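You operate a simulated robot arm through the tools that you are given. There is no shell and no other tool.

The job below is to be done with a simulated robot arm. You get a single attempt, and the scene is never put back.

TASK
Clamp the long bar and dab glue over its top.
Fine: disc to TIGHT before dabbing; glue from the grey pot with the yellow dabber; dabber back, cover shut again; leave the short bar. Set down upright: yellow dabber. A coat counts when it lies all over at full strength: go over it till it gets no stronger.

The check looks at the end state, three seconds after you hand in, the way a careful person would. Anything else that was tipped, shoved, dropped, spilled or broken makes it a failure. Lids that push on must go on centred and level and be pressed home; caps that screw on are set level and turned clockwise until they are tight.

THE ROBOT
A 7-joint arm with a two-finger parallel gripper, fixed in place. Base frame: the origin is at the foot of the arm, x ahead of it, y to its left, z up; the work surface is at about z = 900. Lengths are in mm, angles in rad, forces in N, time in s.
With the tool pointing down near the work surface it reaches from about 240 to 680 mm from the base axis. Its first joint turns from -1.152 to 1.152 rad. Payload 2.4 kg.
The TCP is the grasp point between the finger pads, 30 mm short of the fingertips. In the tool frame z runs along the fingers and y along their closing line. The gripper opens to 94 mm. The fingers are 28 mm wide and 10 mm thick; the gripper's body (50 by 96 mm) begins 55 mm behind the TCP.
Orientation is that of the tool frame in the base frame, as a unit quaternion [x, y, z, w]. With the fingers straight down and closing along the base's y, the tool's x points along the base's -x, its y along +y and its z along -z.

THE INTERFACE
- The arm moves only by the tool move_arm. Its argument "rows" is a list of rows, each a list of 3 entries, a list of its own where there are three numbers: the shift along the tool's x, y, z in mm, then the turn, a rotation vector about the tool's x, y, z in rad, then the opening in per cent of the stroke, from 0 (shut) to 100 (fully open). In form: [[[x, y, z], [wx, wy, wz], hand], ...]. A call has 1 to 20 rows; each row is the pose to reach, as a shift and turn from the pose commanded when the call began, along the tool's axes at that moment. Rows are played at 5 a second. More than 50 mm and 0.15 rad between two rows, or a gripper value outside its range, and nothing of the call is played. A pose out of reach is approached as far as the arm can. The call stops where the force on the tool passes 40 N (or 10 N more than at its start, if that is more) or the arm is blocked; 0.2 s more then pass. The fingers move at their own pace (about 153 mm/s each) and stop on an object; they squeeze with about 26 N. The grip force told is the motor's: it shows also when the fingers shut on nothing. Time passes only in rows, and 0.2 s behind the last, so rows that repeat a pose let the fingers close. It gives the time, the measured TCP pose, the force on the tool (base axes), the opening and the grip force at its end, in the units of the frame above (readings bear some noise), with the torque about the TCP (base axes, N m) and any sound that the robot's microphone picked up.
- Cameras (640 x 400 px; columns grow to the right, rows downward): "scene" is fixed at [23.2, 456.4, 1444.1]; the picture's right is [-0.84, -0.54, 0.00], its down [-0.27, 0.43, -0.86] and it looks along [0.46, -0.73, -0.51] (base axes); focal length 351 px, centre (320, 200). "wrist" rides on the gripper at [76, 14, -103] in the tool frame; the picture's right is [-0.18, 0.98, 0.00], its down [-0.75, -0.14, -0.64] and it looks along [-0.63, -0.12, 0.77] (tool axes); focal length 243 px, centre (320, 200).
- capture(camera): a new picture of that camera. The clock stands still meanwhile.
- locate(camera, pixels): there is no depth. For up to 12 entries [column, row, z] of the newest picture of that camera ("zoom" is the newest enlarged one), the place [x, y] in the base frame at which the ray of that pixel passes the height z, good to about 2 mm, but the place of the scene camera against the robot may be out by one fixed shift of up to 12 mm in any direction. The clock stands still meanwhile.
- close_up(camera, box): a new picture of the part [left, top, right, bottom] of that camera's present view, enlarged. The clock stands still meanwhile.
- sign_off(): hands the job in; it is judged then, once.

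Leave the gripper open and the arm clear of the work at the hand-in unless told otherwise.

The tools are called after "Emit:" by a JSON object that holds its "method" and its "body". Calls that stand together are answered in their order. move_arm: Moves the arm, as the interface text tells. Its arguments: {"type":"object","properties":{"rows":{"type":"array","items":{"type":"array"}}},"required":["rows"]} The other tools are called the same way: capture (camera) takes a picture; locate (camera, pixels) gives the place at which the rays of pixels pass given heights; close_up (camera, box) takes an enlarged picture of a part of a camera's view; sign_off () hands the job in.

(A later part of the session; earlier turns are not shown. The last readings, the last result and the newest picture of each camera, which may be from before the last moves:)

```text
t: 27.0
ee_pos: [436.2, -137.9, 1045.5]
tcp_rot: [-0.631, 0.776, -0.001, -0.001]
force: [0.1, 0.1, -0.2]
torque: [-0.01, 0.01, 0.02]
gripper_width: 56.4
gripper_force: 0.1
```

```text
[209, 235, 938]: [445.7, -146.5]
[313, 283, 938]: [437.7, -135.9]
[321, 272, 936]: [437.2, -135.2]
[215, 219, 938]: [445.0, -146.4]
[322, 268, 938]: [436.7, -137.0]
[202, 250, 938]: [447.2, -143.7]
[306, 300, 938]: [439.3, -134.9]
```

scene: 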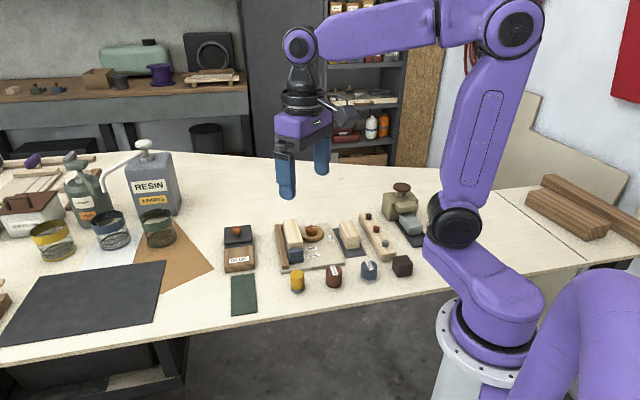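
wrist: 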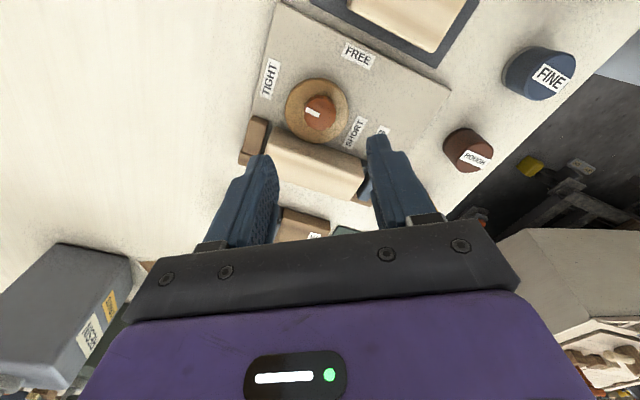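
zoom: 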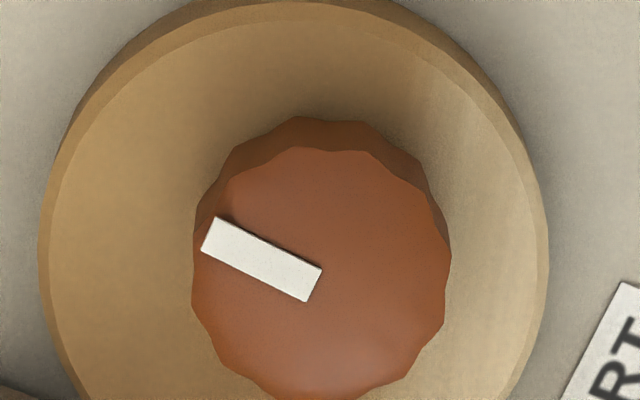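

Mark and TIGHT label agree within a few degrees and the bar sits tight on the fence. Next I go to the glue pot: above its knob near (578,−18), turned so the camera sees the cover from the side.

Emit:
{"method": "move_arm", "body": {"rows": [[[-29, -23, -3], [0, 0, 0.114], 60], [[-58, -46, -6], [0, 0, 0.228], 60], [[-88, -69, -9], [0, 0, 0.342], 60], [[-117, -92, -12], [0, 0, 0.456], 60], [[-146, -114, -15], [0, 0, 0.57], 60]]}}

Emit:
{"method": "capture", "body": {"camera": "wrist"}}

Emit:
{"method": "close_up", "body": {"camera": "wrist", "box": [224, 50, 416, 170]}}

```text
t: 28.2
ee_pos: [577.8, -15.4, 1061.5]
tcp_rot: [-0.386, 0.923, 0.0, 0.0]
force: [-0.6, 0.4, -1.0]
torque: [0.03, -0.01, -0.01]
gripper_width: 56.4
gripper_force: 0.1
```

```text
taken
```

wrist: 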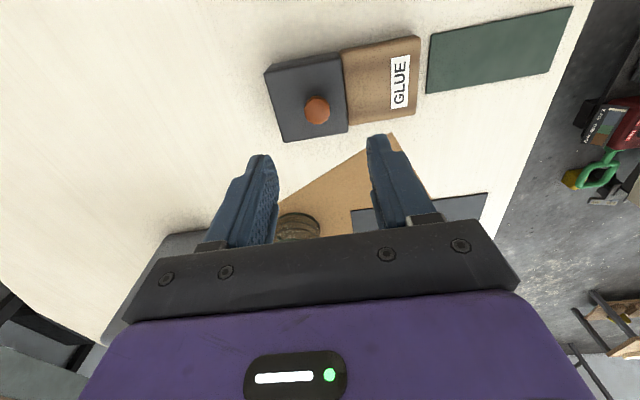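

```text
3.33 times, centred on (320, 110) of wrist
```

zoom: 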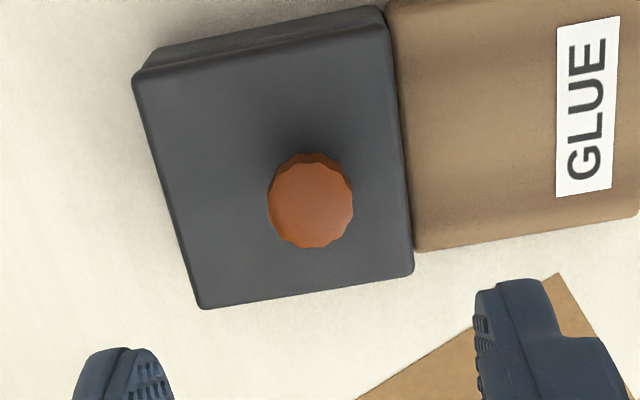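

The knob is about 22 mm wide at (578.2,−18.4). I centre on it and go down to tips ≈ 958, then look from both cameras.

Emit:
{"method": "move_arm", "body": {"rows": [[[1.8, -2.4, 15], [0, 0, 0], 48], [[1.8, -2.4, 35], [0, 0, 0], 48], [[1.8, -2.4, 55], [0, 0, 0], 48], [[1.8, -2.4, 68], [0, 0, 0], 48], [[1.8, -2.4, 73], [0, 0, 0], 48], [[1.8, -2.4, 73], [0, 0, 0], 48]]}}

Emit:
{"method": "close_up", "body": {"camera": "wrist", "box": [224, 80, 416, 200]}}

Emit:
{"method": "close_up", "body": {"camera": "scene", "box": [190, 195, 286, 255]}}

```text
t: 29.6
ee_pos: [577.3, -19.6, 988.9]
tcp_rot: [-0.387, 0.922, 0.0, 0.0]
force: [0.2, -0.3, -0.5]
torque: [0.0, -0.03, -0.02]
gripper_width: 45.0
gripper_force: 0.1
```

```text
3.33 times, centred on (320, 140) of wrist
```

zoom: 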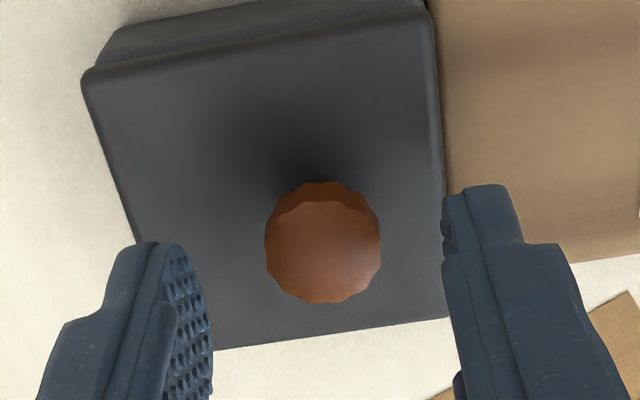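

```text
6.67 times, centred on (238, 225) of scene
```

zoom: 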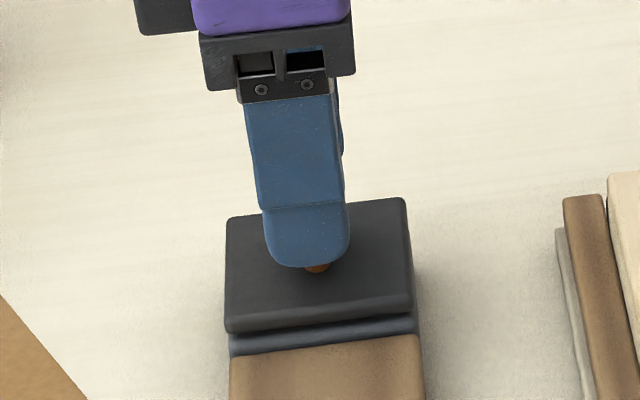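

Centred well. I lower in small steps to just above the cover's surface, watching force.

Emit:
{"method": "move_arm", "body": {"rows": [[[0, 0, 5], [0, 0, 0], 45], [[0, 0, 9], [0, 0, 0], 45], [[0, 0, 12], [0, 0, 0], 45], [[0, 0, 12], [0, 0, 0], 45]]}}

Emit:
{"method": "close_up", "body": {"camera": "wrist", "box": [224, 80, 416, 200]}}

Emit:
{"method": "close_up", "body": {"camera": "scene", "box": [206, 210, 270, 250]}}

```text
t: 30.6
ee_pos: [579.2, -21.2, 974.9]
tcp_rot: [-0.387, 0.922, 0.0, 0.0]
force: [0.4, 0.4, 0.3]
torque: [0.03, -0.01, -0.01]
gripper_width: 42.4
gripper_force: 0.0
```

```text
3.33 times, centred on (320, 140) of wrist
```

zoom: 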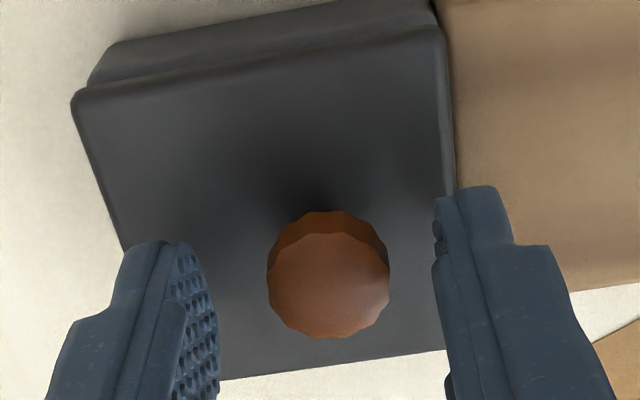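

```text
10.00 times, centred on (238, 230) of scene
```

zoom: 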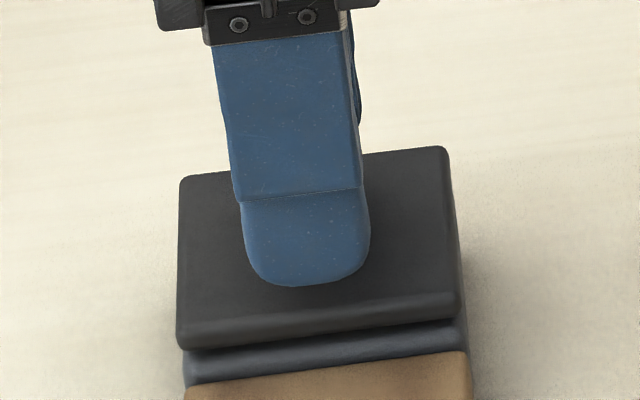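

Emit:
{"method": "move_arm", "body": {"rows": [[[0, 0, 1], [0, 0, 0], 45], [[0, 0, 2], [0, 0, 0], 45], [[0, 0, 3], [0, 0, 0], 45], [[0, 0, 3], [0, 0, 0], 45]]}}

Emit:
{"method": "close_up", "body": {"camera": "wrist", "box": [224, 80, 416, 200]}}

```text
t: 31.6
ee_pos: [578.8, -21.1, 972.9]
tcp_rot: [-0.387, 0.922, 0.0, 0.0]
force: [-0.5, 0.0, 0.6]
torque: [-0.01, 0.02, 0.0]
gripper_width: 42.1
gripper_force: 0.0
```

```text
3.33 times, centred on (320, 140) of wrist
```

zoom: 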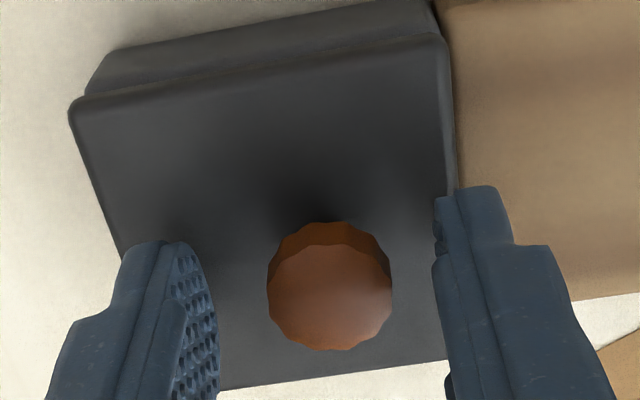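

Knob sits about 2 mm to the right of centre; I shift 2 mm and close on it.

Emit:
{"method": "move_arm", "body": {"rows": [[[-0.5, 1, 0], [0, 0, 0], 45], [[-1, 2, 0.5], [0, 0, 0], 40], [[-1, 2, 0.5], [0, 0, 0], 28], [[-1, 2, 0.5], [0, 0, 0], 15], [[-1, 2, 0.5], [0, 0, 0], 8], [[-1, 2, 0.5], [0, 0, 0], 8]]}}

Emit:
{"method": "close_up", "body": {"camera": "wrist", "box": [224, 80, 416, 200]}}

```text
t: 33.0
ee_pos: [578.3, -17.7, 972.2]
tcp_rot: [-0.388, 0.922, 0.0, 0.0]
force: [0.9, -0.3, -0.2]
torque: [0.02, 0.0, 0.05]
gripper_width: 21.7
gripper_force: 44.9
```

```text
3.33 times, centred on (320, 140) of wrist
```

zoom: 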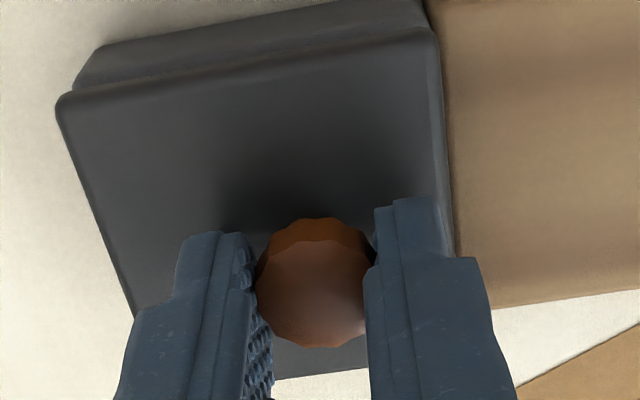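

The knob is held with no side force. I test by lifting gently 2 mm.

Emit:
{"method": "move_arm", "body": {"rows": [[[0, 0, -1], [0, 0, 0], 8], [[0, 0, -2], [0, 0, 0], 8], [[0, 0, -2], [0, 0, 0], 8]]}}

Emit:
{"method": "close_up", "body": {"camera": "scene", "box": [206, 210, 270, 250]}}

```text
t: 33.8
ee_pos: [578.1, -18.3, 972.3]
tcp_rot: [-0.387, 0.922, 0.001, -0.002]
force: [0.2, 0.2, -20.3]
torque: [0.76, -0.91, -0.09]
gripper_width: 21.5
gripper_force: 44.5
```

```text
10.00 times, centred on (238, 230) of scene
```

zoom: 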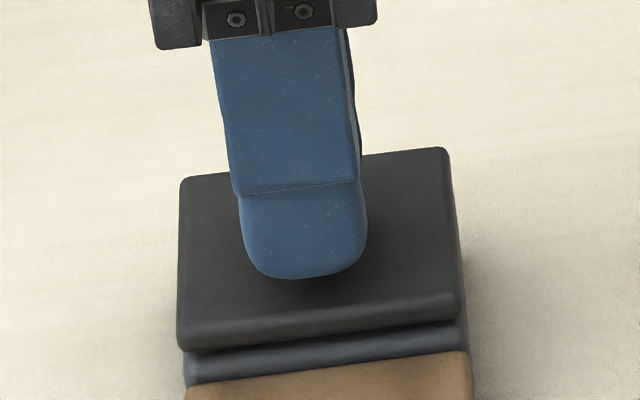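

Lifting is blocked: the cover did not move and −20 N built up at 2 mm. I go back and try sliding it 2 mm toward the wood block (tool +y).

Emit:
{"method": "move_arm", "body": {"rows": [[[0, 0, 1], [0, 0, 0], 8], [[0, 0, 2], [0, 0, 0], 8], [[0, 0, 2], [0, 0, 0], 8]]}}

Emit:
{"method": "move_arm", "body": {"rows": [[[0, 1, 0], [0, 0, 0], 8], [[0, 2, 0], [0, 0, 0], 8], [[0, 2, 0], [0, 0, 0], 8]]}}

Emit:
{"method": "close_up", "body": {"camera": "scene", "box": [206, 210, 270, 250]}}

```text
t: 34.6
ee_pos: [578.2, -18.1, 971.6]
tcp_rot: [-0.388, 0.922, 0.0, -0.001]
force: [-2.5, 1.0, -5.8]
torque: [-0.85, 1.01, -0.05]
gripper_width: 22.0
gripper_force: 45.4
```

```text
t: 35.4
ee_pos: [577.3, -16.6, 971.6]
tcp_rot: [-0.386, 0.923, 0.0, 0.0]
force: [-2.3, -3.1, -9.5]
torque: [-0.33, -0.01, 0.16]
gripper_width: 21.6
gripper_force: 44.9
```

```text
10.00 times, centred on (238, 230) of scene
```

zoom: 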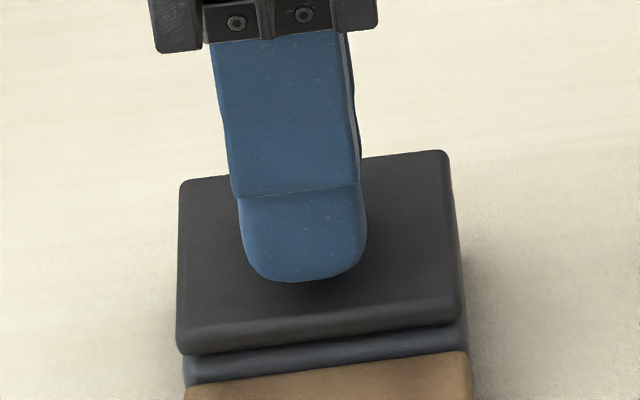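

It slides freely toward the wood block (about 3 N). I continue sliding in steps, easing the tool 0.5 mm down to take off the residual pull.

Emit:
{"method": "move_arm", "body": {"rows": [[[0, 4, 0.5], [0, 0, 0], 8], [[0, 9, 0.5], [0, 0, 0], 8], [[0, 14, 0.5], [0, 0, 0], 8], [[0, 19, 0.5], [0, 0, 0], 8], [[0, 24, 0.5], [0, 0, 0], 8], [[0, 29, 0.5], [0, 0, 0], 8]]}}

Emit:
{"method": "close_up", "body": {"camera": "scene", "box": [190, 195, 286, 255]}}

```text
t: 36.8
ee_pos: [555.6, 3.9, 971.7]
tcp_rot: [-0.387, 0.922, 0.0, 0.0]
force: [3.1, 1.1, -3.6]
torque: [-0.14, 0.23, -0.19]
gripper_width: 21.7
gripper_force: 45.0
```

```text
6.67 times, centred on (238, 225) of scene
```

zoom: 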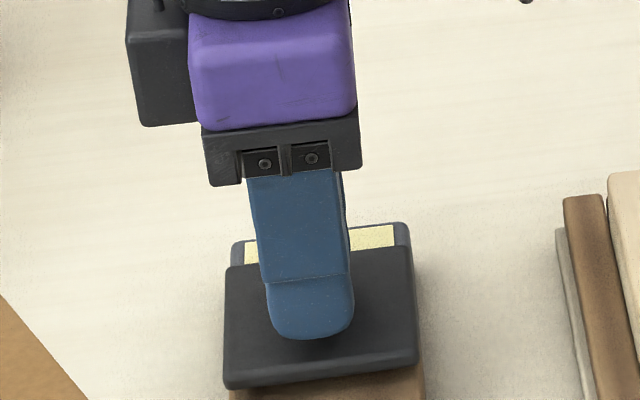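

The pot opens and shows pale yellow glue. I slide on, another 30 mm, watching for the end stop.

Emit:
{"method": "move_arm", "body": {"rows": [[[0, 5, 0], [0, 0, 0], 8], [[0, 10, 0], [0, 0, 0], 8], [[0, 15, 0], [0, 0, 0], 8], [[0, 20, 0], [0, 0, 0], 8], [[0, 24, 0], [0, 0, 0], 8], [[0, 27, 0], [0, 0, 0], 8], [[0, 29, 0], [0, 0, 0], 8]]}}

Emit:
{"method": "close_up", "body": {"camera": "scene", "box": [190, 205, 286, 265]}}

Emit:
{"method": "capture", "body": {"camera": "wrist"}}

```text
t: 38.4
ee_pos: [535.7, 23.9, 971.9]
tcp_rot: [-0.387, 0.922, -0.001, 0.001]
force: [9.5, 8.2, -3.4]
torque: [-0.21, 0.24, -0.11]
gripper_width: 21.6
gripper_force: 45.3
```

```text
6.67 times, centred on (238, 235) of scene
```

zoom: 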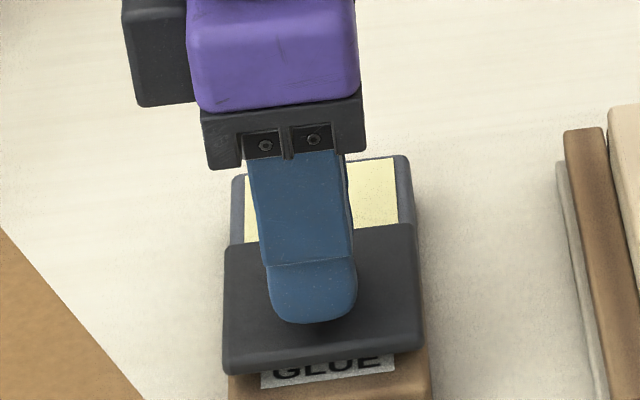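

```text
taken
```

wrist: 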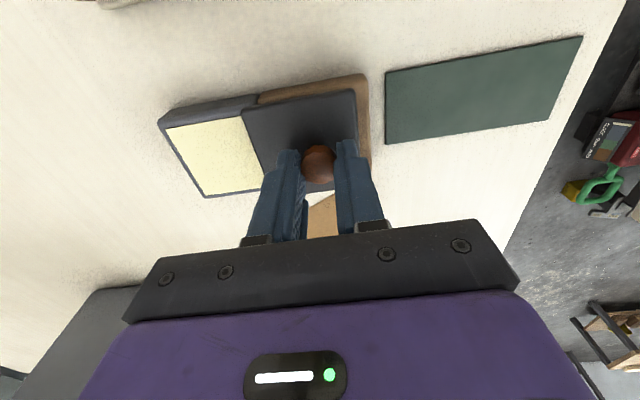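

About 59 mm of travel; the glue surface is nearly all exposed. A lateral force of 12 N shows the rail runs slightly off my line, so I ease 1.2 mm sideways and push 3 mm further.

Emit:
{"method": "move_arm", "body": {"rows": [[[-1.2, 0, 0], [0, 0, 0], 8], [[-1.2, 1.5, 0], [0, 0, 0], 8], [[-1.2, 3, 0], [0, 0, 0], 8], [[-1.2, 3, 0], [0, 0, 0], 8]]}}

Emit:
{"method": "close_up", "body": {"camera": "wrist", "box": [140, 60, 396, 220]}}

```text
t: 39.4
ee_pos: [533.8, 25.8, 971.2]
tcp_rot: [-0.387, 0.922, 0.0, 0.0]
force: [1.9, 1.7, 0.6]
torque: [0.53, -0.72, -0.08]
gripper_width: 21.5
gripper_force: 44.8
```

```text
2.50 times, centred on (268, 140) of wrist
```

zoom: 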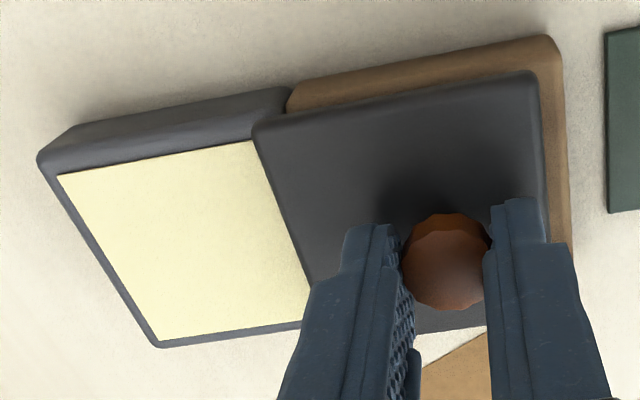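

The pot is open enough: a pale yellow surface of about 50 × 50 mm is exposed. I release the knob and lift off.

Emit:
{"method": "move_arm", "body": {"rows": [[[0, 0, 0], [0, 0, 0], 25], [[0, 0, 0], [0, 0, 0], 42], [[0, 0, 0], [0, 0, 0], 42], [[0, 0, -15], [0, 0, 0], 42], [[0, 0, -45], [0, 0, 0], 42], [[0, 0, -80], [0, 0, 0], 60]]}}

Emit:
{"method": "capture", "body": {"camera": "wrist"}}

Emit:
{"method": "close_up", "body": {"camera": "scene", "box": [190, 205, 286, 265]}}

```text
t: 40.8
ee_pos: [533.6, 27.3, 1052.7]
tcp_rot: [-0.387, 0.922, -0.001, 0.0]
force: [0.5, 0.6, 0.7]
torque: [-0.01, 0.0, 0.01]
gripper_width: 56.1
gripper_force: 0.0
```

```text
taken
```

wrist: 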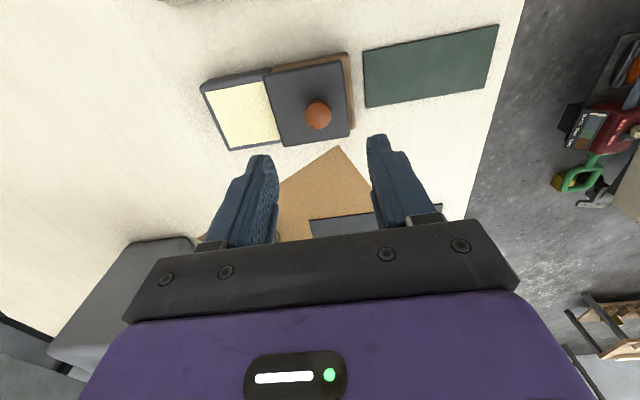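

```text
6.67 times, centred on (238, 235) of scene
```

zoom: 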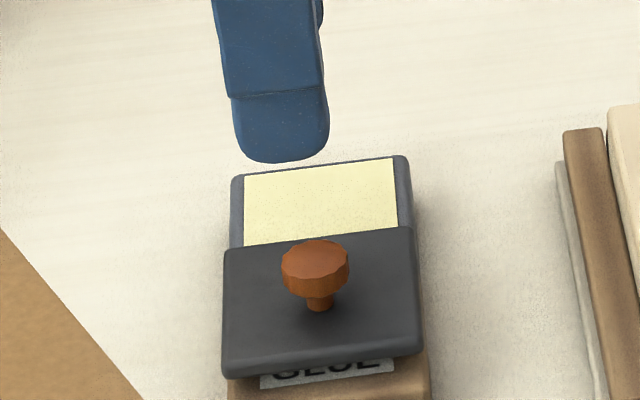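

The cover stays open. I read the places of the glue surface from the wrist picture.

Emit:
{"method": "close_up", "body": {"camera": "wrist", "box": [180, 40, 372, 160]}}

Emit:
{"method": "locate", "body": {"camera": "wrist", "pixels": [[207, 92, 930], [264, 81, 930], [280, 140, 930], [229, 149, 930], [245, 115, 930], [245, 115, 920], [318, 115, 952]]}}

```text
3.33 times, centred on (276, 100) of wrist
```

zoom: 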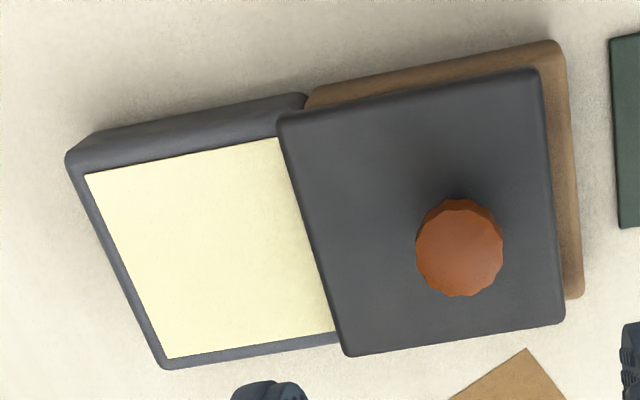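

```text
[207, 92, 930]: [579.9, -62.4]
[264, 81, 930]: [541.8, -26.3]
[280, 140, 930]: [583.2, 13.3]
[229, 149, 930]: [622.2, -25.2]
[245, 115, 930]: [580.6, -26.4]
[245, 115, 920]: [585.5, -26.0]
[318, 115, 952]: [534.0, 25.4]
```

Glue centre is near (582,−25). Next I go over the yellow dabber near (365,18), turning back to the straight orientation.

Emit:
{"method": "move_arm", "body": {"rows": [[[16, 14, 2], [0, 0, 0.1], 60], [[31, 28, 4], [0, 0, 0.2], 60], [[47, 43, 5], [0, 0, 0.3], 60], [[62, 57, 6], [0, 0, 0.4], 60], [[78, 71, 8], [0, 0, 0.5], 60], [[94, 85, 9], [0, 0, 0.6], 60], [[109, 99, 11], [0, 0, 0.7], 60], [[125, 114, 13], [0, 0, 0.795], 60]]}}

Emit:
{"method": "capture", "body": {"camera": "wrist"}}

Emit:
{"method": "close_up", "body": {"camera": "wrist", "box": [240, 60, 400, 160]}}

Emit:
{"method": "close_up", "body": {"camera": "scene", "box": [265, 245, 329, 305]}}

```text
t: 42.6
ee_pos: [364.4, 17.2, 1037.5]
tcp_rot: [0.001, 1.0, 0.0, 0.0]
force: [-0.4, 0.0, 0.0]
torque: [0.04, 0.01, -0.02]
gripper_width: 56.6
gripper_force: 0.1
```

```text
taken
```

wrist: 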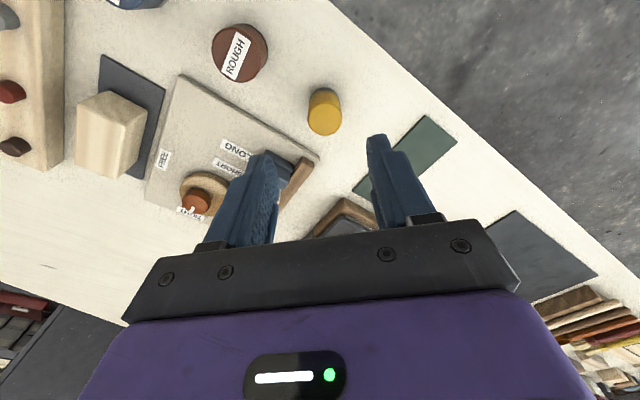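

```text
4.00 times, centred on (320, 110) of wrist
```

zoom: 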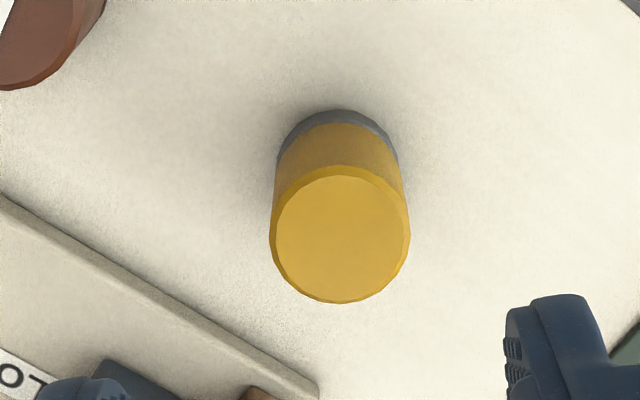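

```text
6.67 times, centred on (297, 275) of scene
```

zoom: 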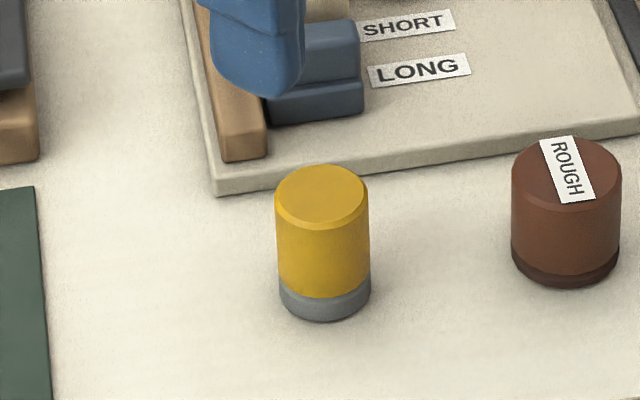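

The dabber is about 29 mm in diameter, about 40 mm tall, with a grey foot. I read its exact place.

Emit:
{"method": "locate", "body": {"camera": "wrist", "pixels": [[325, 119.5, 940], [325, 119.5, 935], [324.5, 102.5, 900], [324.5, 104, 902], [302, 157, 925], [305, 165, 912], [318, 158, 908]]}}

Emit:
{"method": "locate", "body": {"camera": "zoom", "pixels": [[322, 195, 940], [325, 300, 900], [240, 160, 912], [220, 193, 900]]}}

```text
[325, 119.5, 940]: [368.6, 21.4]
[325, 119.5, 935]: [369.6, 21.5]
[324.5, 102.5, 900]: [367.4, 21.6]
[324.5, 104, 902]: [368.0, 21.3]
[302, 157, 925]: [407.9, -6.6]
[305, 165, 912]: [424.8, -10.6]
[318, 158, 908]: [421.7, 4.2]
```

```text
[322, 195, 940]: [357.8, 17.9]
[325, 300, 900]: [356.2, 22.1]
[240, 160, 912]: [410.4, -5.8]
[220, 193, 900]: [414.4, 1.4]
```

The dabber's axis is at (368,21.4). I go down over it with the fingers open, to tool height 947 (tips at ≈ 917, well above the grey foot).

Emit:
{"method": "move_arm", "body": {"rows": [[[-3.6, 4.2, 20], [0, 0, 0], 60], [[-3.6, 4.2, 45], [0, 0, 0], 60], [[-3.6, 4.2, 65], [0, 0, 0], 60], [[-3.6, 4.2, 80], [0, 0, 0], 60], [[-3.6, 4.2, 90], [0, 0, 0], 60], [[-3.6, 4.2, 90], [0, 0, 0], 60]]}}

Emit:
{"method": "capture", "body": {"camera": "wrist"}}

Emit:
{"method": "close_up", "body": {"camera": "scene", "box": [265, 245, 329, 305]}}

```text
t: 44.0
ee_pos: [368.2, 21.6, 948.3]
tcp_rot: [-0.001, 1.0, 0.0, 0.0]
force: [0.1, -0.7, -0.3]
torque: [-0.03, -0.03, -0.01]
gripper_width: 56.6
gripper_force: 0.1
```

```text
taken
```

wrist: 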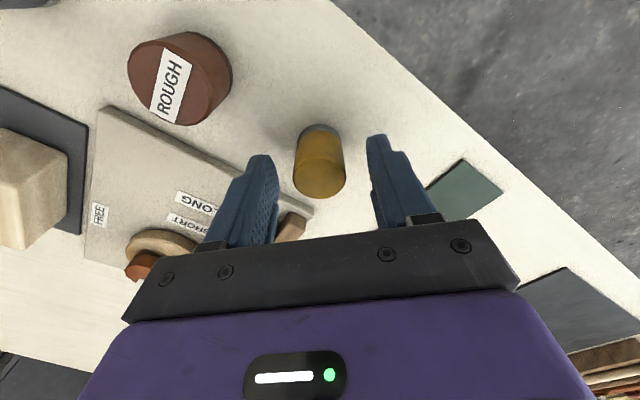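

```text
6.67 times, centred on (297, 275) of scene
```

zoom: 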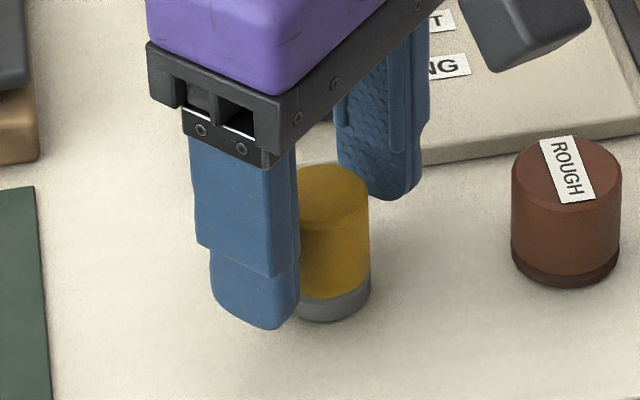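

The dabber stands midway between the fingers. I close on it.

Emit:
{"method": "move_arm", "body": {"rows": [[[0, 0, 0], [0, 0, 0], 45], [[0, 0, 0], [0, 0, 0], 36], [[0, 0, 0], [0, 0, 0], 26], [[0, 0, 0], [0, 0, 0], 18], [[0, 0, 0], [0, 0, 0], 15], [[0, 0, 0], [0, 0, 0], 15]]}}

Emit:
{"method": "capture", "body": {"camera": "wrist"}}

Emit:
{"method": "close_up", "body": {"camera": "scene", "box": [265, 245, 329, 305]}}

```text
t: 45.4
ee_pos: [369.2, 21.7, 947.8]
tcp_rot: [0.0, 1.0, 0.001, 0.0]
force: [-0.4, -0.4, -0.9]
torque: [-0.01, 0.03, 0.02]
gripper_width: 27.7
gripper_force: 26.4
```

```text
taken
```

wrist: 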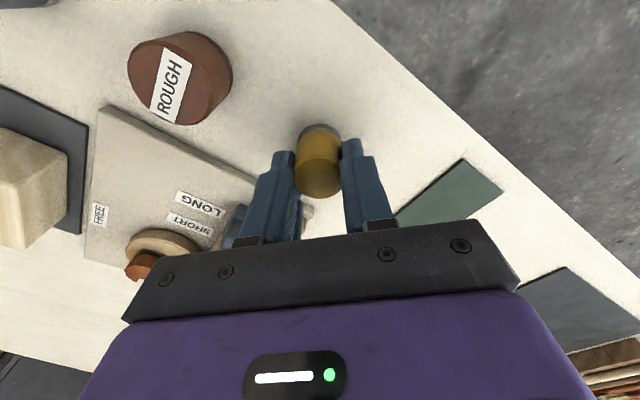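

```text
6.67 times, centred on (297, 275) of scene
```

zoom: 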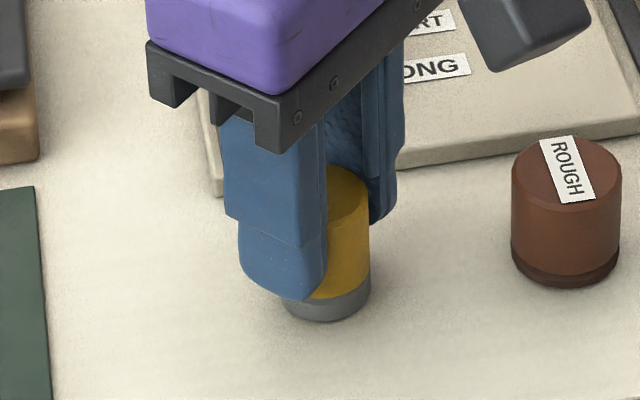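

The dabber is held (27.7 mm). Its resting pose is TCP (368.5,21.6,947.8). I lift it straight up 90 mm and check.

Emit:
{"method": "move_arm", "body": {"rows": [[[0, 0, -5], [0, 0, 0], 15], [[0, 0, -20], [0, 0, 0], 15], [[0, 0, -45], [0, 0, 0], 15], [[0, 0, -70], [0, 0, 0], 15], [[0, 0, -90], [0, 0, 0], 15]]}}

Emit:
{"method": "capture", "body": {"camera": "wrist"}}

Emit:
{"method": "close_up", "body": {"camera": "scene", "box": [240, 190, 368, 270]}}

```text
t: 46.6
ee_pos: [367.4, 20.7, 1039.0]
tcp_rot: [0.0, 1.0, 0.0, 0.0]
force: [0.1, -0.2, -0.9]
torque: [0.04, 0.0, -0.01]
gripper_width: 28.0
gripper_force: 26.3
```

```text
taken
```

wrist: 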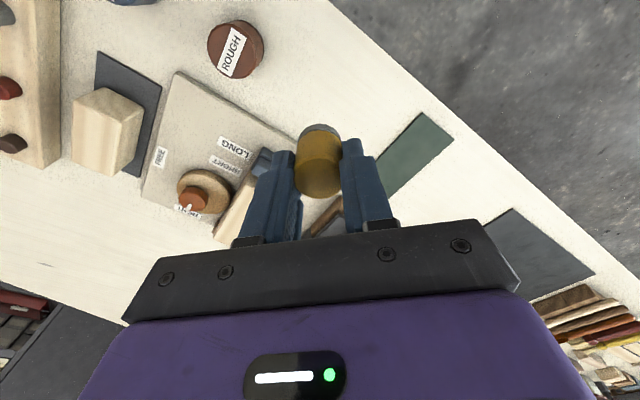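

```text
5.00 times, centred on (304, 230) of scene
```

zoom: 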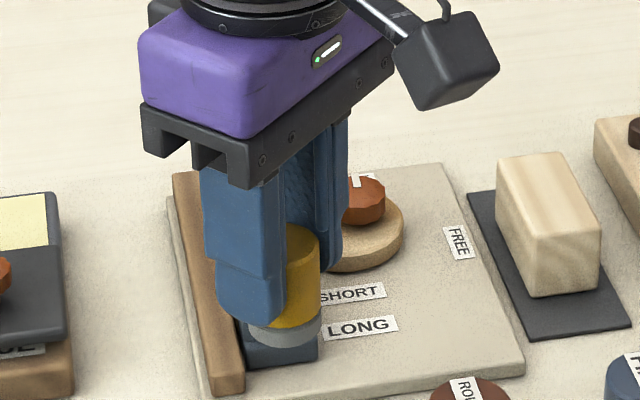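

The dabber hangs straight in the grip. I carry it over the open pot at (584,−28), turning the tool by −0.785 rad so the fingers stay clear of the open cover.

Emit:
{"method": "move_arm", "body": {"rows": [[[-36, -8, 0], [0, 0, 0.131], 15], [[-72, -16, 0], [0, 0, 0.262], 15], [[-108, -24, 0], [0, 0, 0.393], 15], [[-144, -32, 0], [0, 0, 0.524], 15], [[-180, -40, 0], [0, 0, 0.655], 15], [[-216.6, -48.7, 0], [0, 0, 0.785], 15], [[-216.6, -48.7, 0], [0, 0, 0.785], 15]]}}

Emit:
{"method": "capture", "body": {"camera": "wrist"}}

Emit:
{"method": "close_up", "body": {"camera": "scene", "box": [174, 180, 302, 260]}}

```text
t: 48.2
ee_pos: [586.3, -27.8, 1038.2]
tcp_rot: [0.383, 0.924, 0.0, 0.0]
force: [-0.5, 0.3, 0.9]
torque: [-0.01, 0.0, 0.01]
gripper_width: 27.7
gripper_force: 26.5
```

```text
taken
```

wrist: 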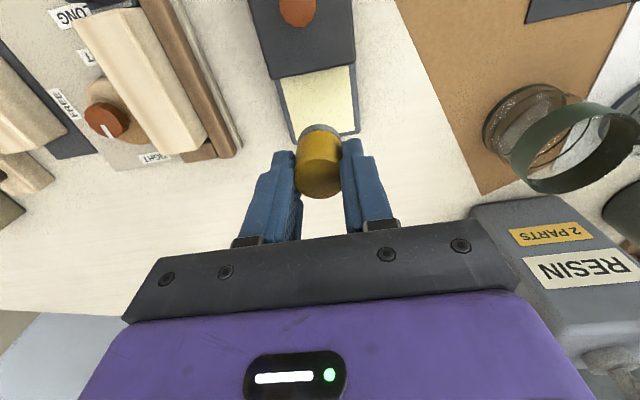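

```text
5.00 times, centred on (238, 220) of scene
```

zoom: 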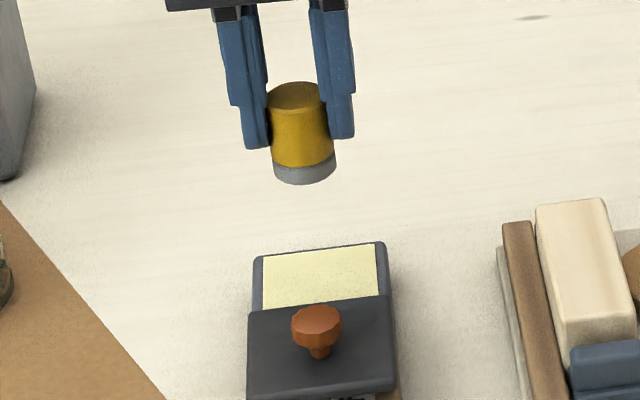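

I check the glue's place against this new picture before going down.

Emit:
{"method": "locate", "body": {"camera": "wrist", "pixels": [[282, 79, 928], [350, 67, 928], [357, 131, 928], [294, 137, 928], [275, 76, 942], [355, 63, 942]]}}

Emit:
{"method": "close_up", "body": {"camera": "wrist", "box": [240, 50, 400, 150]}}

```text
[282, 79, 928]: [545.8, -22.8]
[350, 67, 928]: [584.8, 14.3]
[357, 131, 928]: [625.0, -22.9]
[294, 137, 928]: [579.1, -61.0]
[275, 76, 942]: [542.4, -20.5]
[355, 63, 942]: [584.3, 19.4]
```

```text
4.00 times, centred on (320, 100) of wrist
```

zoom: 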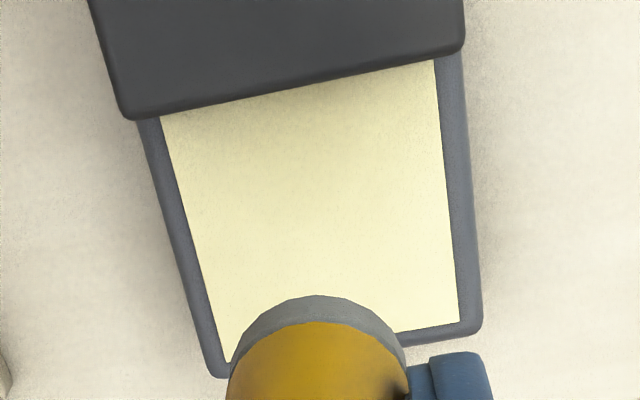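

Glue centre is about (584.5,−24). I shift to it and go down: first to foot ≈ 938, then in small steps until contact.

Emit:
{"method": "move_arm", "body": {"rows": [[[3.2, 1, 15], [0, 0, 0], 15], [[3.2, 1, 32], [0, 0, 0], 15], [[3.2, 1, 45], [0, 0, 0], 15], [[3.2, 1, 52], [0, 0, 0], 15], [[3.2, 1, 52], [0, 0, 0], 15]]}}

Emit:
{"method": "close_up", "body": {"camera": "scene", "box": [190, 195, 286, 255]}}

Emit:
{"method": "capture", "body": {"camera": "wrist"}}

```text
t: 49.4
ee_pos: [582.2, -24.6, 985.0]
tcp_rot: [0.382, 0.924, 0.0, 0.0]
force: [-0.5, 0.0, -0.7]
torque: [0.04, -0.03, 0.01]
gripper_width: 27.8
gripper_force: 25.4
```

```text
6.67 times, centred on (238, 225) of scene
```

zoom: 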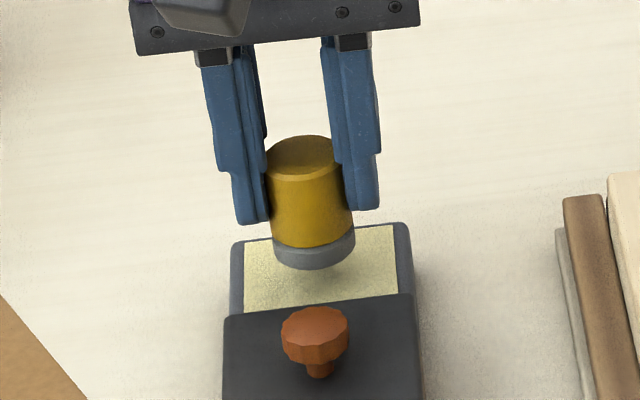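

```text
taken
```

wrist: 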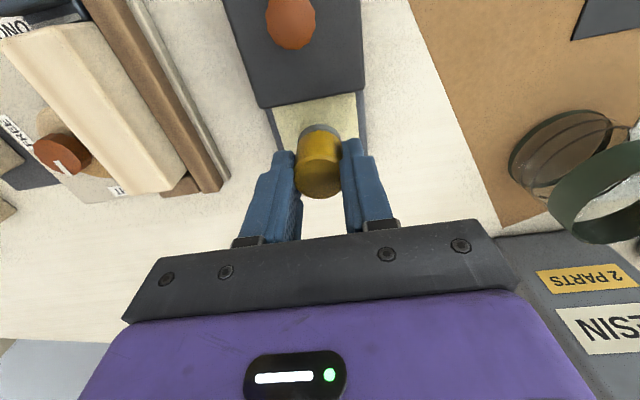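

The foot hovers just over the glue. I lower in 2 mm steps.

Emit:
{"method": "move_arm", "body": {"rows": [[[0, 0, 2], [0, 0, 0], 15], [[0, 0, 4], [0, 0, 0], 15], [[0, 0, 6], [0, 0, 0], 15], [[0, 0, 7], [0, 0, 0], 15]]}}

Emit:
{"method": "close_up", "body": {"camera": "scene", "box": [206, 205, 270, 245]}}

```text
t: 50.4
ee_pos: [584.0, -23.5, 979.6]
tcp_rot: [0.382, 0.924, 0.0, 0.0]
force: [0.2, -0.2, 0.1]
torque: [0.01, -0.06, -0.02]
gripper_width: 27.5
gripper_force: 26.2
```

```text
10.00 times, centred on (238, 225) of scene
```

zoom: 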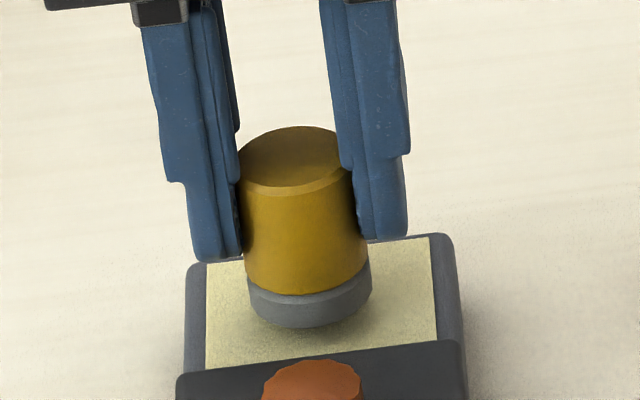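

Emit:
{"method": "move_arm", "body": {"rows": [[[0, 0, 1], [0, 0, 0], 15], [[0, 0, 2], [0, 0, 0], 15], [[0, 0, 3], [0, 0, 0], 15], [[0, 0, 4], [0, 0, 0], 15]]}}

Emit:
{"method": "close_up", "body": {"camera": "scene", "box": [206, 205, 270, 245]}}

```text
t: 51.4
ee_pos: [581.9, -24.2, 974.9]
tcp_rot: [0.383, 0.924, 0.0, 0.001]
force: [0.4, 0.6, -1.7]
torque: [0.02, 0.01, -0.01]
gripper_width: 27.9
gripper_force: 26.4
```

```text
10.00 times, centred on (238, 225) of scene
```

zoom: 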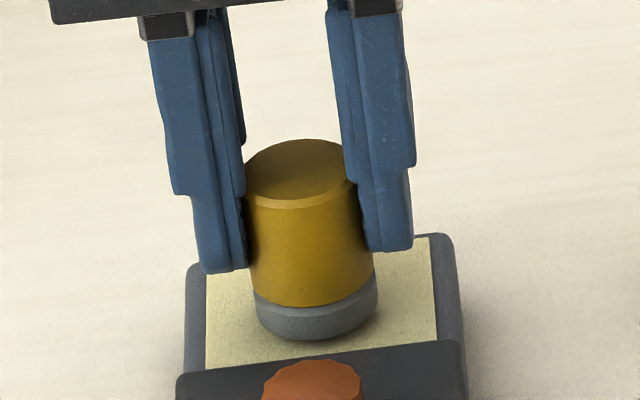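

Emit:
{"method": "move_arm", "body": {"rows": [[[0, 0, 1], [0, 0, 0], 15], [[0, 0, 2], [0, 0, 0], 15], [[0, 0, 2], [0, 0, 0], 15]]}}

Emit:
{"method": "close_up", "body": {"camera": "scene", "box": [206, 205, 270, 245]}}

```text
t: 52.2
ee_pos: [584.1, -23.7, 973.4]
tcp_rot: [0.382, 0.924, 0.001, -0.001]
force: [0.2, 0.6, -0.6]
torque: [-0.02, 0.01, -0.01]
gripper_width: 28.1
gripper_force: 25.7
```

```text
10.00 times, centred on (238, 225) of scene
```

zoom: 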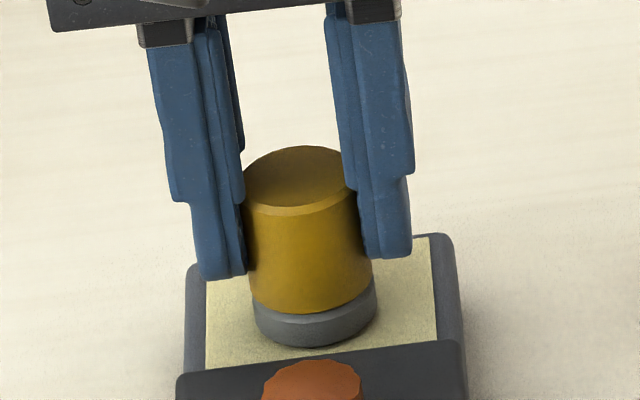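

Emit:
{"method": "move_arm", "body": {"rows": [[[0, 0, 1], [0, 0, 0], 15], [[0, 0, 2], [0, 0, 0], 15], [[0, 0, 2], [0, 0, 0], 15]]}}

Emit:
{"method": "close_up", "body": {"camera": "scene", "box": [206, 205, 270, 245]}}

```text
t: 53.0
ee_pos: [582.4, -24.5, 972.3]
tcp_rot: [0.383, 0.924, 0.0, 0.002]
force: [-2.0, 0.5, 8.8]
torque: [0.03, 0.11, 0.01]
gripper_width: 28.1
gripper_force: 26.3
```

```text
10.00 times, centred on (238, 225) of scene
```

zoom: 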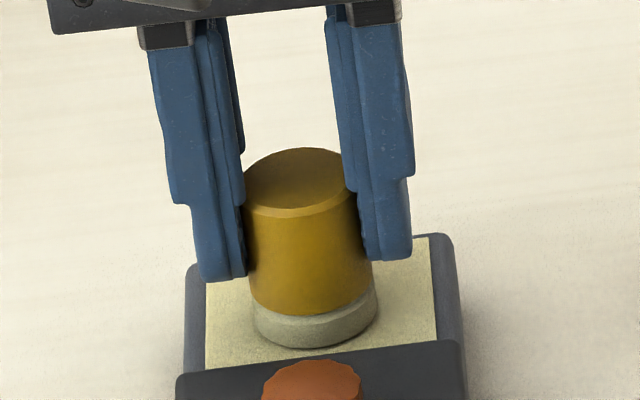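

Contact at z ≈ 972 with 8.8 N, and the foot has turned pale: it is taking glue. I hold there a second and look again.

Emit:
{"method": "move_arm", "body": {"rows": [[[0, 0, 0], [0, 0, 0], 15], [[0, 0, 0], [0, 0, 0], 15], [[0, 0, 0], [0, 0, 0], 15], [[0, 0, 0], [0, 0, 0], 15], [[0, 0, 0], [0, 0, 0], 15]]}}

Emit:
{"method": "close_up", "body": {"camera": "scene", "box": [206, 205, 270, 245]}}

```text
t: 54.2
ee_pos: [584.1, -26.0, 972.5]
tcp_rot: [0.383, 0.924, 0.0, 0.001]
force: [0.5, 1.3, 12.9]
torque: [0.06, 0.01, -0.01]
gripper_width: 28.0
gripper_force: 25.9
```

```text
10.00 times, centred on (238, 225) of scene
```

zoom: 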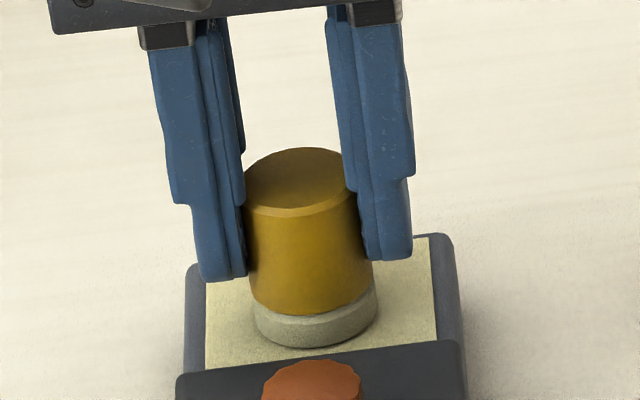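

The dabber is loaded. I lift it straight out, then carry it toward the jig at a safe height, stopping beside the bar so the camera sees the bar's top.

Emit:
{"method": "move_arm", "body": {"rows": [[[0, 0, -5], [0, 0, 0], 15], [[0, 0, -15], [0, 0, 0], 15], [[0, 0, -35], [0, 0, 0], 15], [[0, 0, -60], [0, 0, 0], 15], [[0, 0, -60], [0, 0, 0], 15]]}}

Emit:
{"method": "close_up", "body": {"camera": "scene", "box": [174, 180, 302, 260]}}

Emit:
{"method": "close_up", "body": {"camera": "wrist", "box": [240, 50, 400, 150]}}

```text
t: 55.4
ee_pos: [581.7, -24.7, 1032.6]
tcp_rot: [0.383, 0.924, 0.001, 0.0]
force: [0.1, -0.8, 0.3]
torque: [-0.02, -0.02, -0.01]
gripper_width: 27.5
gripper_force: 25.8
```

```text
5.00 times, centred on (238, 220) of scene
```

zoom: 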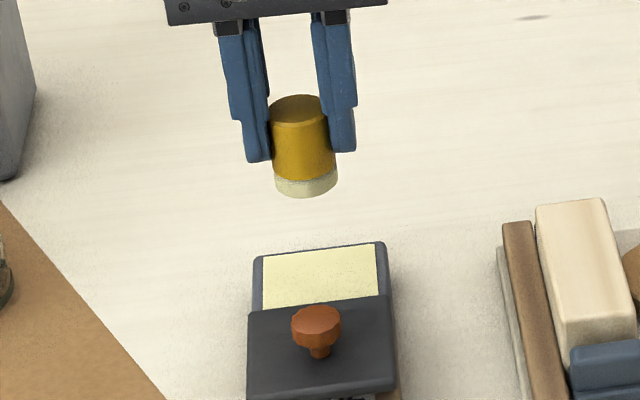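

```text
4.00 times, centred on (320, 100) of wrist
```

zoom: 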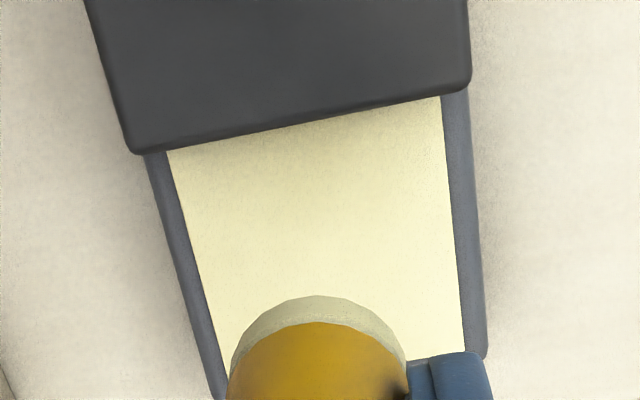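

The foot is pale with glue, no drips. Now to the viewing point beside the bar.

Emit:
{"method": "move_arm", "body": {"rows": [[[7, -21, -14], [0, 0, 0], 15], [[14, -43, -28], [0, 0, 0], 15], [[21, -64, -42], [0, 0, 0], 15], [[29, -85.6, -57], [0, 0, 0], 15], [[29, -85.6, -57], [0, 0, 0], 15]]}}

Emit:
{"method": "capture", "body": {"camera": "wrist"}}

Emit:
{"method": "close_up", "body": {"camera": "wrist", "box": [180, 0, 372, 140]}}

```text
t: 56.6
ee_pos: [502.8, -63.5, 1088.9]
tcp_rot: [0.382, 0.924, 0.001, 0.0]
force: [0.2, 0.1, -0.6]
torque: [0.01, 0.01, 0.0]
gripper_width: 27.7
gripper_force: 25.8
```

```text
taken
```

wrist: 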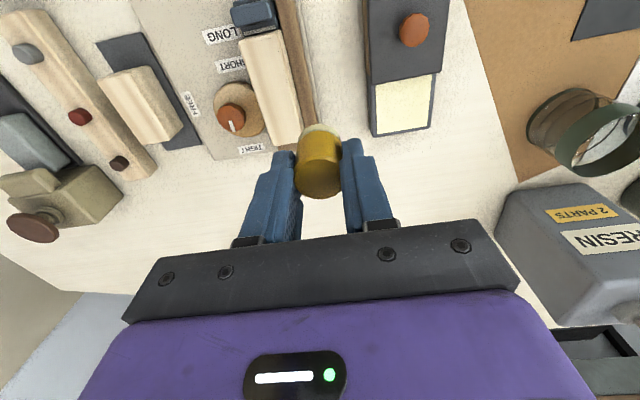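

```text
2.86 times, centred on (276, 70) of wrist
```

zoom: 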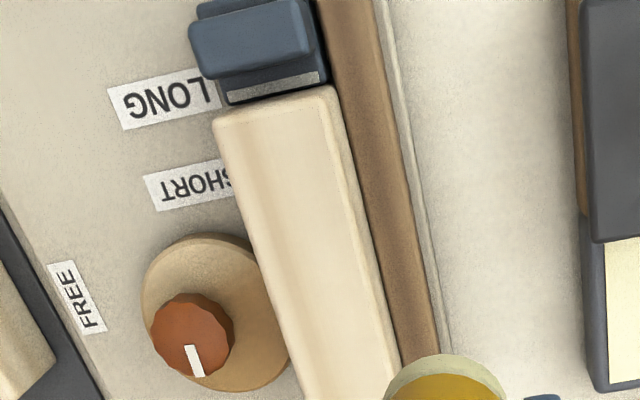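

I read the bar's top corners from this picture for two assumed heights.

Emit:
{"method": "locate", "body": {"camera": "wrist", "pixels": [[238.5, 41.5, 942], [280.6, 32.5, 942], [278, 147, 942], [302, 143, 942], [238.5, 41.5, 935], [280.6, 32.5, 935], [278, 147, 935], [302, 143, 935], [313, 124, 928], [299, 30, 928]]}}

Emit:
{"method": "close_up", "body": {"camera": "wrist", "box": [228, 90, 340, 160]}}

```text
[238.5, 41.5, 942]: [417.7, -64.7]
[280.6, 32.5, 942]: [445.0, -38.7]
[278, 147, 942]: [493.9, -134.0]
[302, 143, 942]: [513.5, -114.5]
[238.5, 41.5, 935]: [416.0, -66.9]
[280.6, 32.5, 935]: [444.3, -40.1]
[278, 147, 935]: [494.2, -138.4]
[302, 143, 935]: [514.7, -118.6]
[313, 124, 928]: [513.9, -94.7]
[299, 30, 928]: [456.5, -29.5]
```

```text
5.71 times, centred on (284, 125) of wrist
```

zoom: 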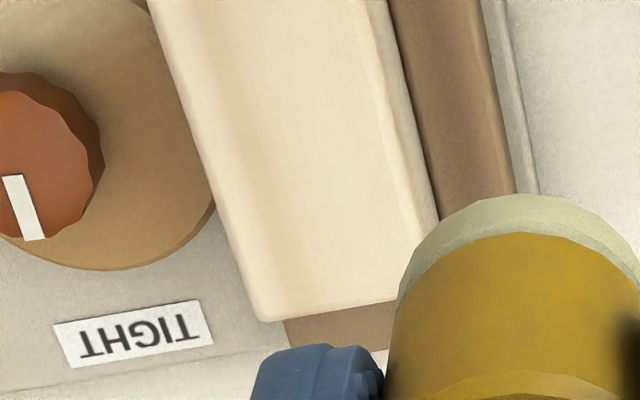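

The bar's top is about 38 × 102 mm, centred near (467.6,−87.3), running along (0.71,−0.70). I go over its centre and down to foot ≈ 956.

Emit:
{"method": "move_arm", "body": {"rows": [[[4, -20, 15], [0, 0, 0], 15], [[8.1, -41.7, 30], [0, 0, 0], 15], [[8.1, -41.7, 55], [0, 0, 0], 15], [[8.1, -41.7, 75], [0, 0, 0], 15], [[8.1, -41.7, 85], [0, 0, 0], 15], [[8.1, -41.7, 85], [0, 0, 0], 15]]}}

Emit:
{"method": "capture", "body": {"camera": "wrist"}}

Emit:
{"method": "close_up", "body": {"camera": "scene", "box": [254, 195, 350, 255]}}

```text
t: 58.0
ee_pos: [469.2, -88.4, 1002.0]
tcp_rot: [0.383, 0.924, 0.0, 0.0]
force: [-0.2, 0.4, 0.4]
torque: [-0.01, 0.03, -0.03]
gripper_width: 27.8
gripper_force: 26.3
```

```text
taken
```

wrist: 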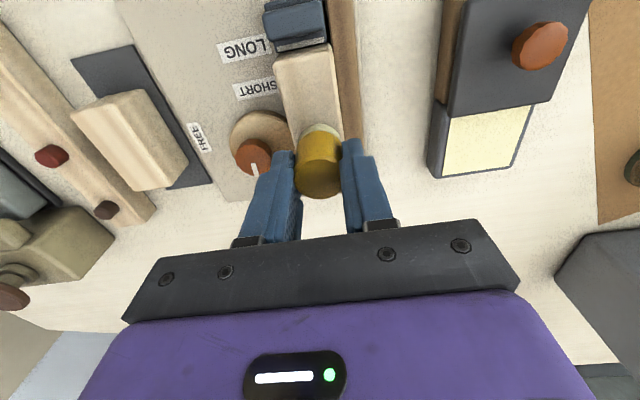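

```text
6.67 times, centred on (302, 225) of scene
```

zoom: 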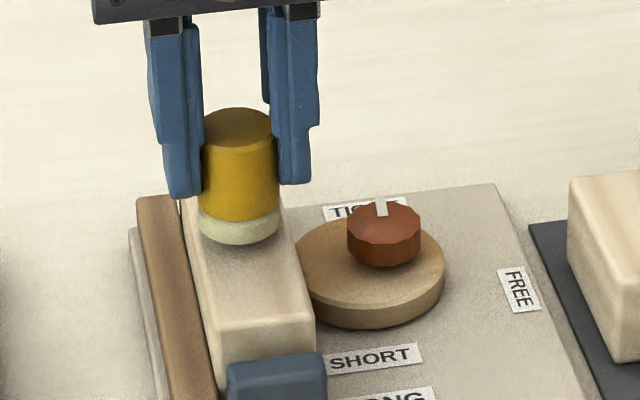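

The dabber hovers over the bar's middle. I lower in steps until it touches.

Emit:
{"method": "move_arm", "body": {"rows": [[[0, 0, 2], [0, 0, 0], 15], [[0, 0, 4], [0, 0, 0], 15], [[0, 0, 6], [0, 0, 0], 15], [[0, 0, 7], [0, 0, 0], 15], [[0, 0, 8], [0, 0, 0], 15]]}}

Emit:
{"method": "close_up", "body": {"camera": "scene", "box": [254, 205, 350, 265]}}

```text
t: 59.2
ee_pos: [467.9, -88.5, 997.4]
tcp_rot: [0.383, 0.924, 0.0, 0.002]
force: [-3.8, 1.0, 23.3]
torque: [0.02, 0.22, -0.04]
gripper_width: 27.8
gripper_force: 25.7
```

```text
6.67 times, centred on (302, 235) of scene
```

zoom: 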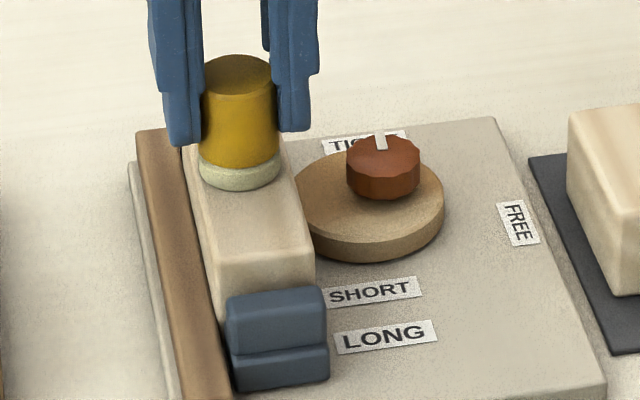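

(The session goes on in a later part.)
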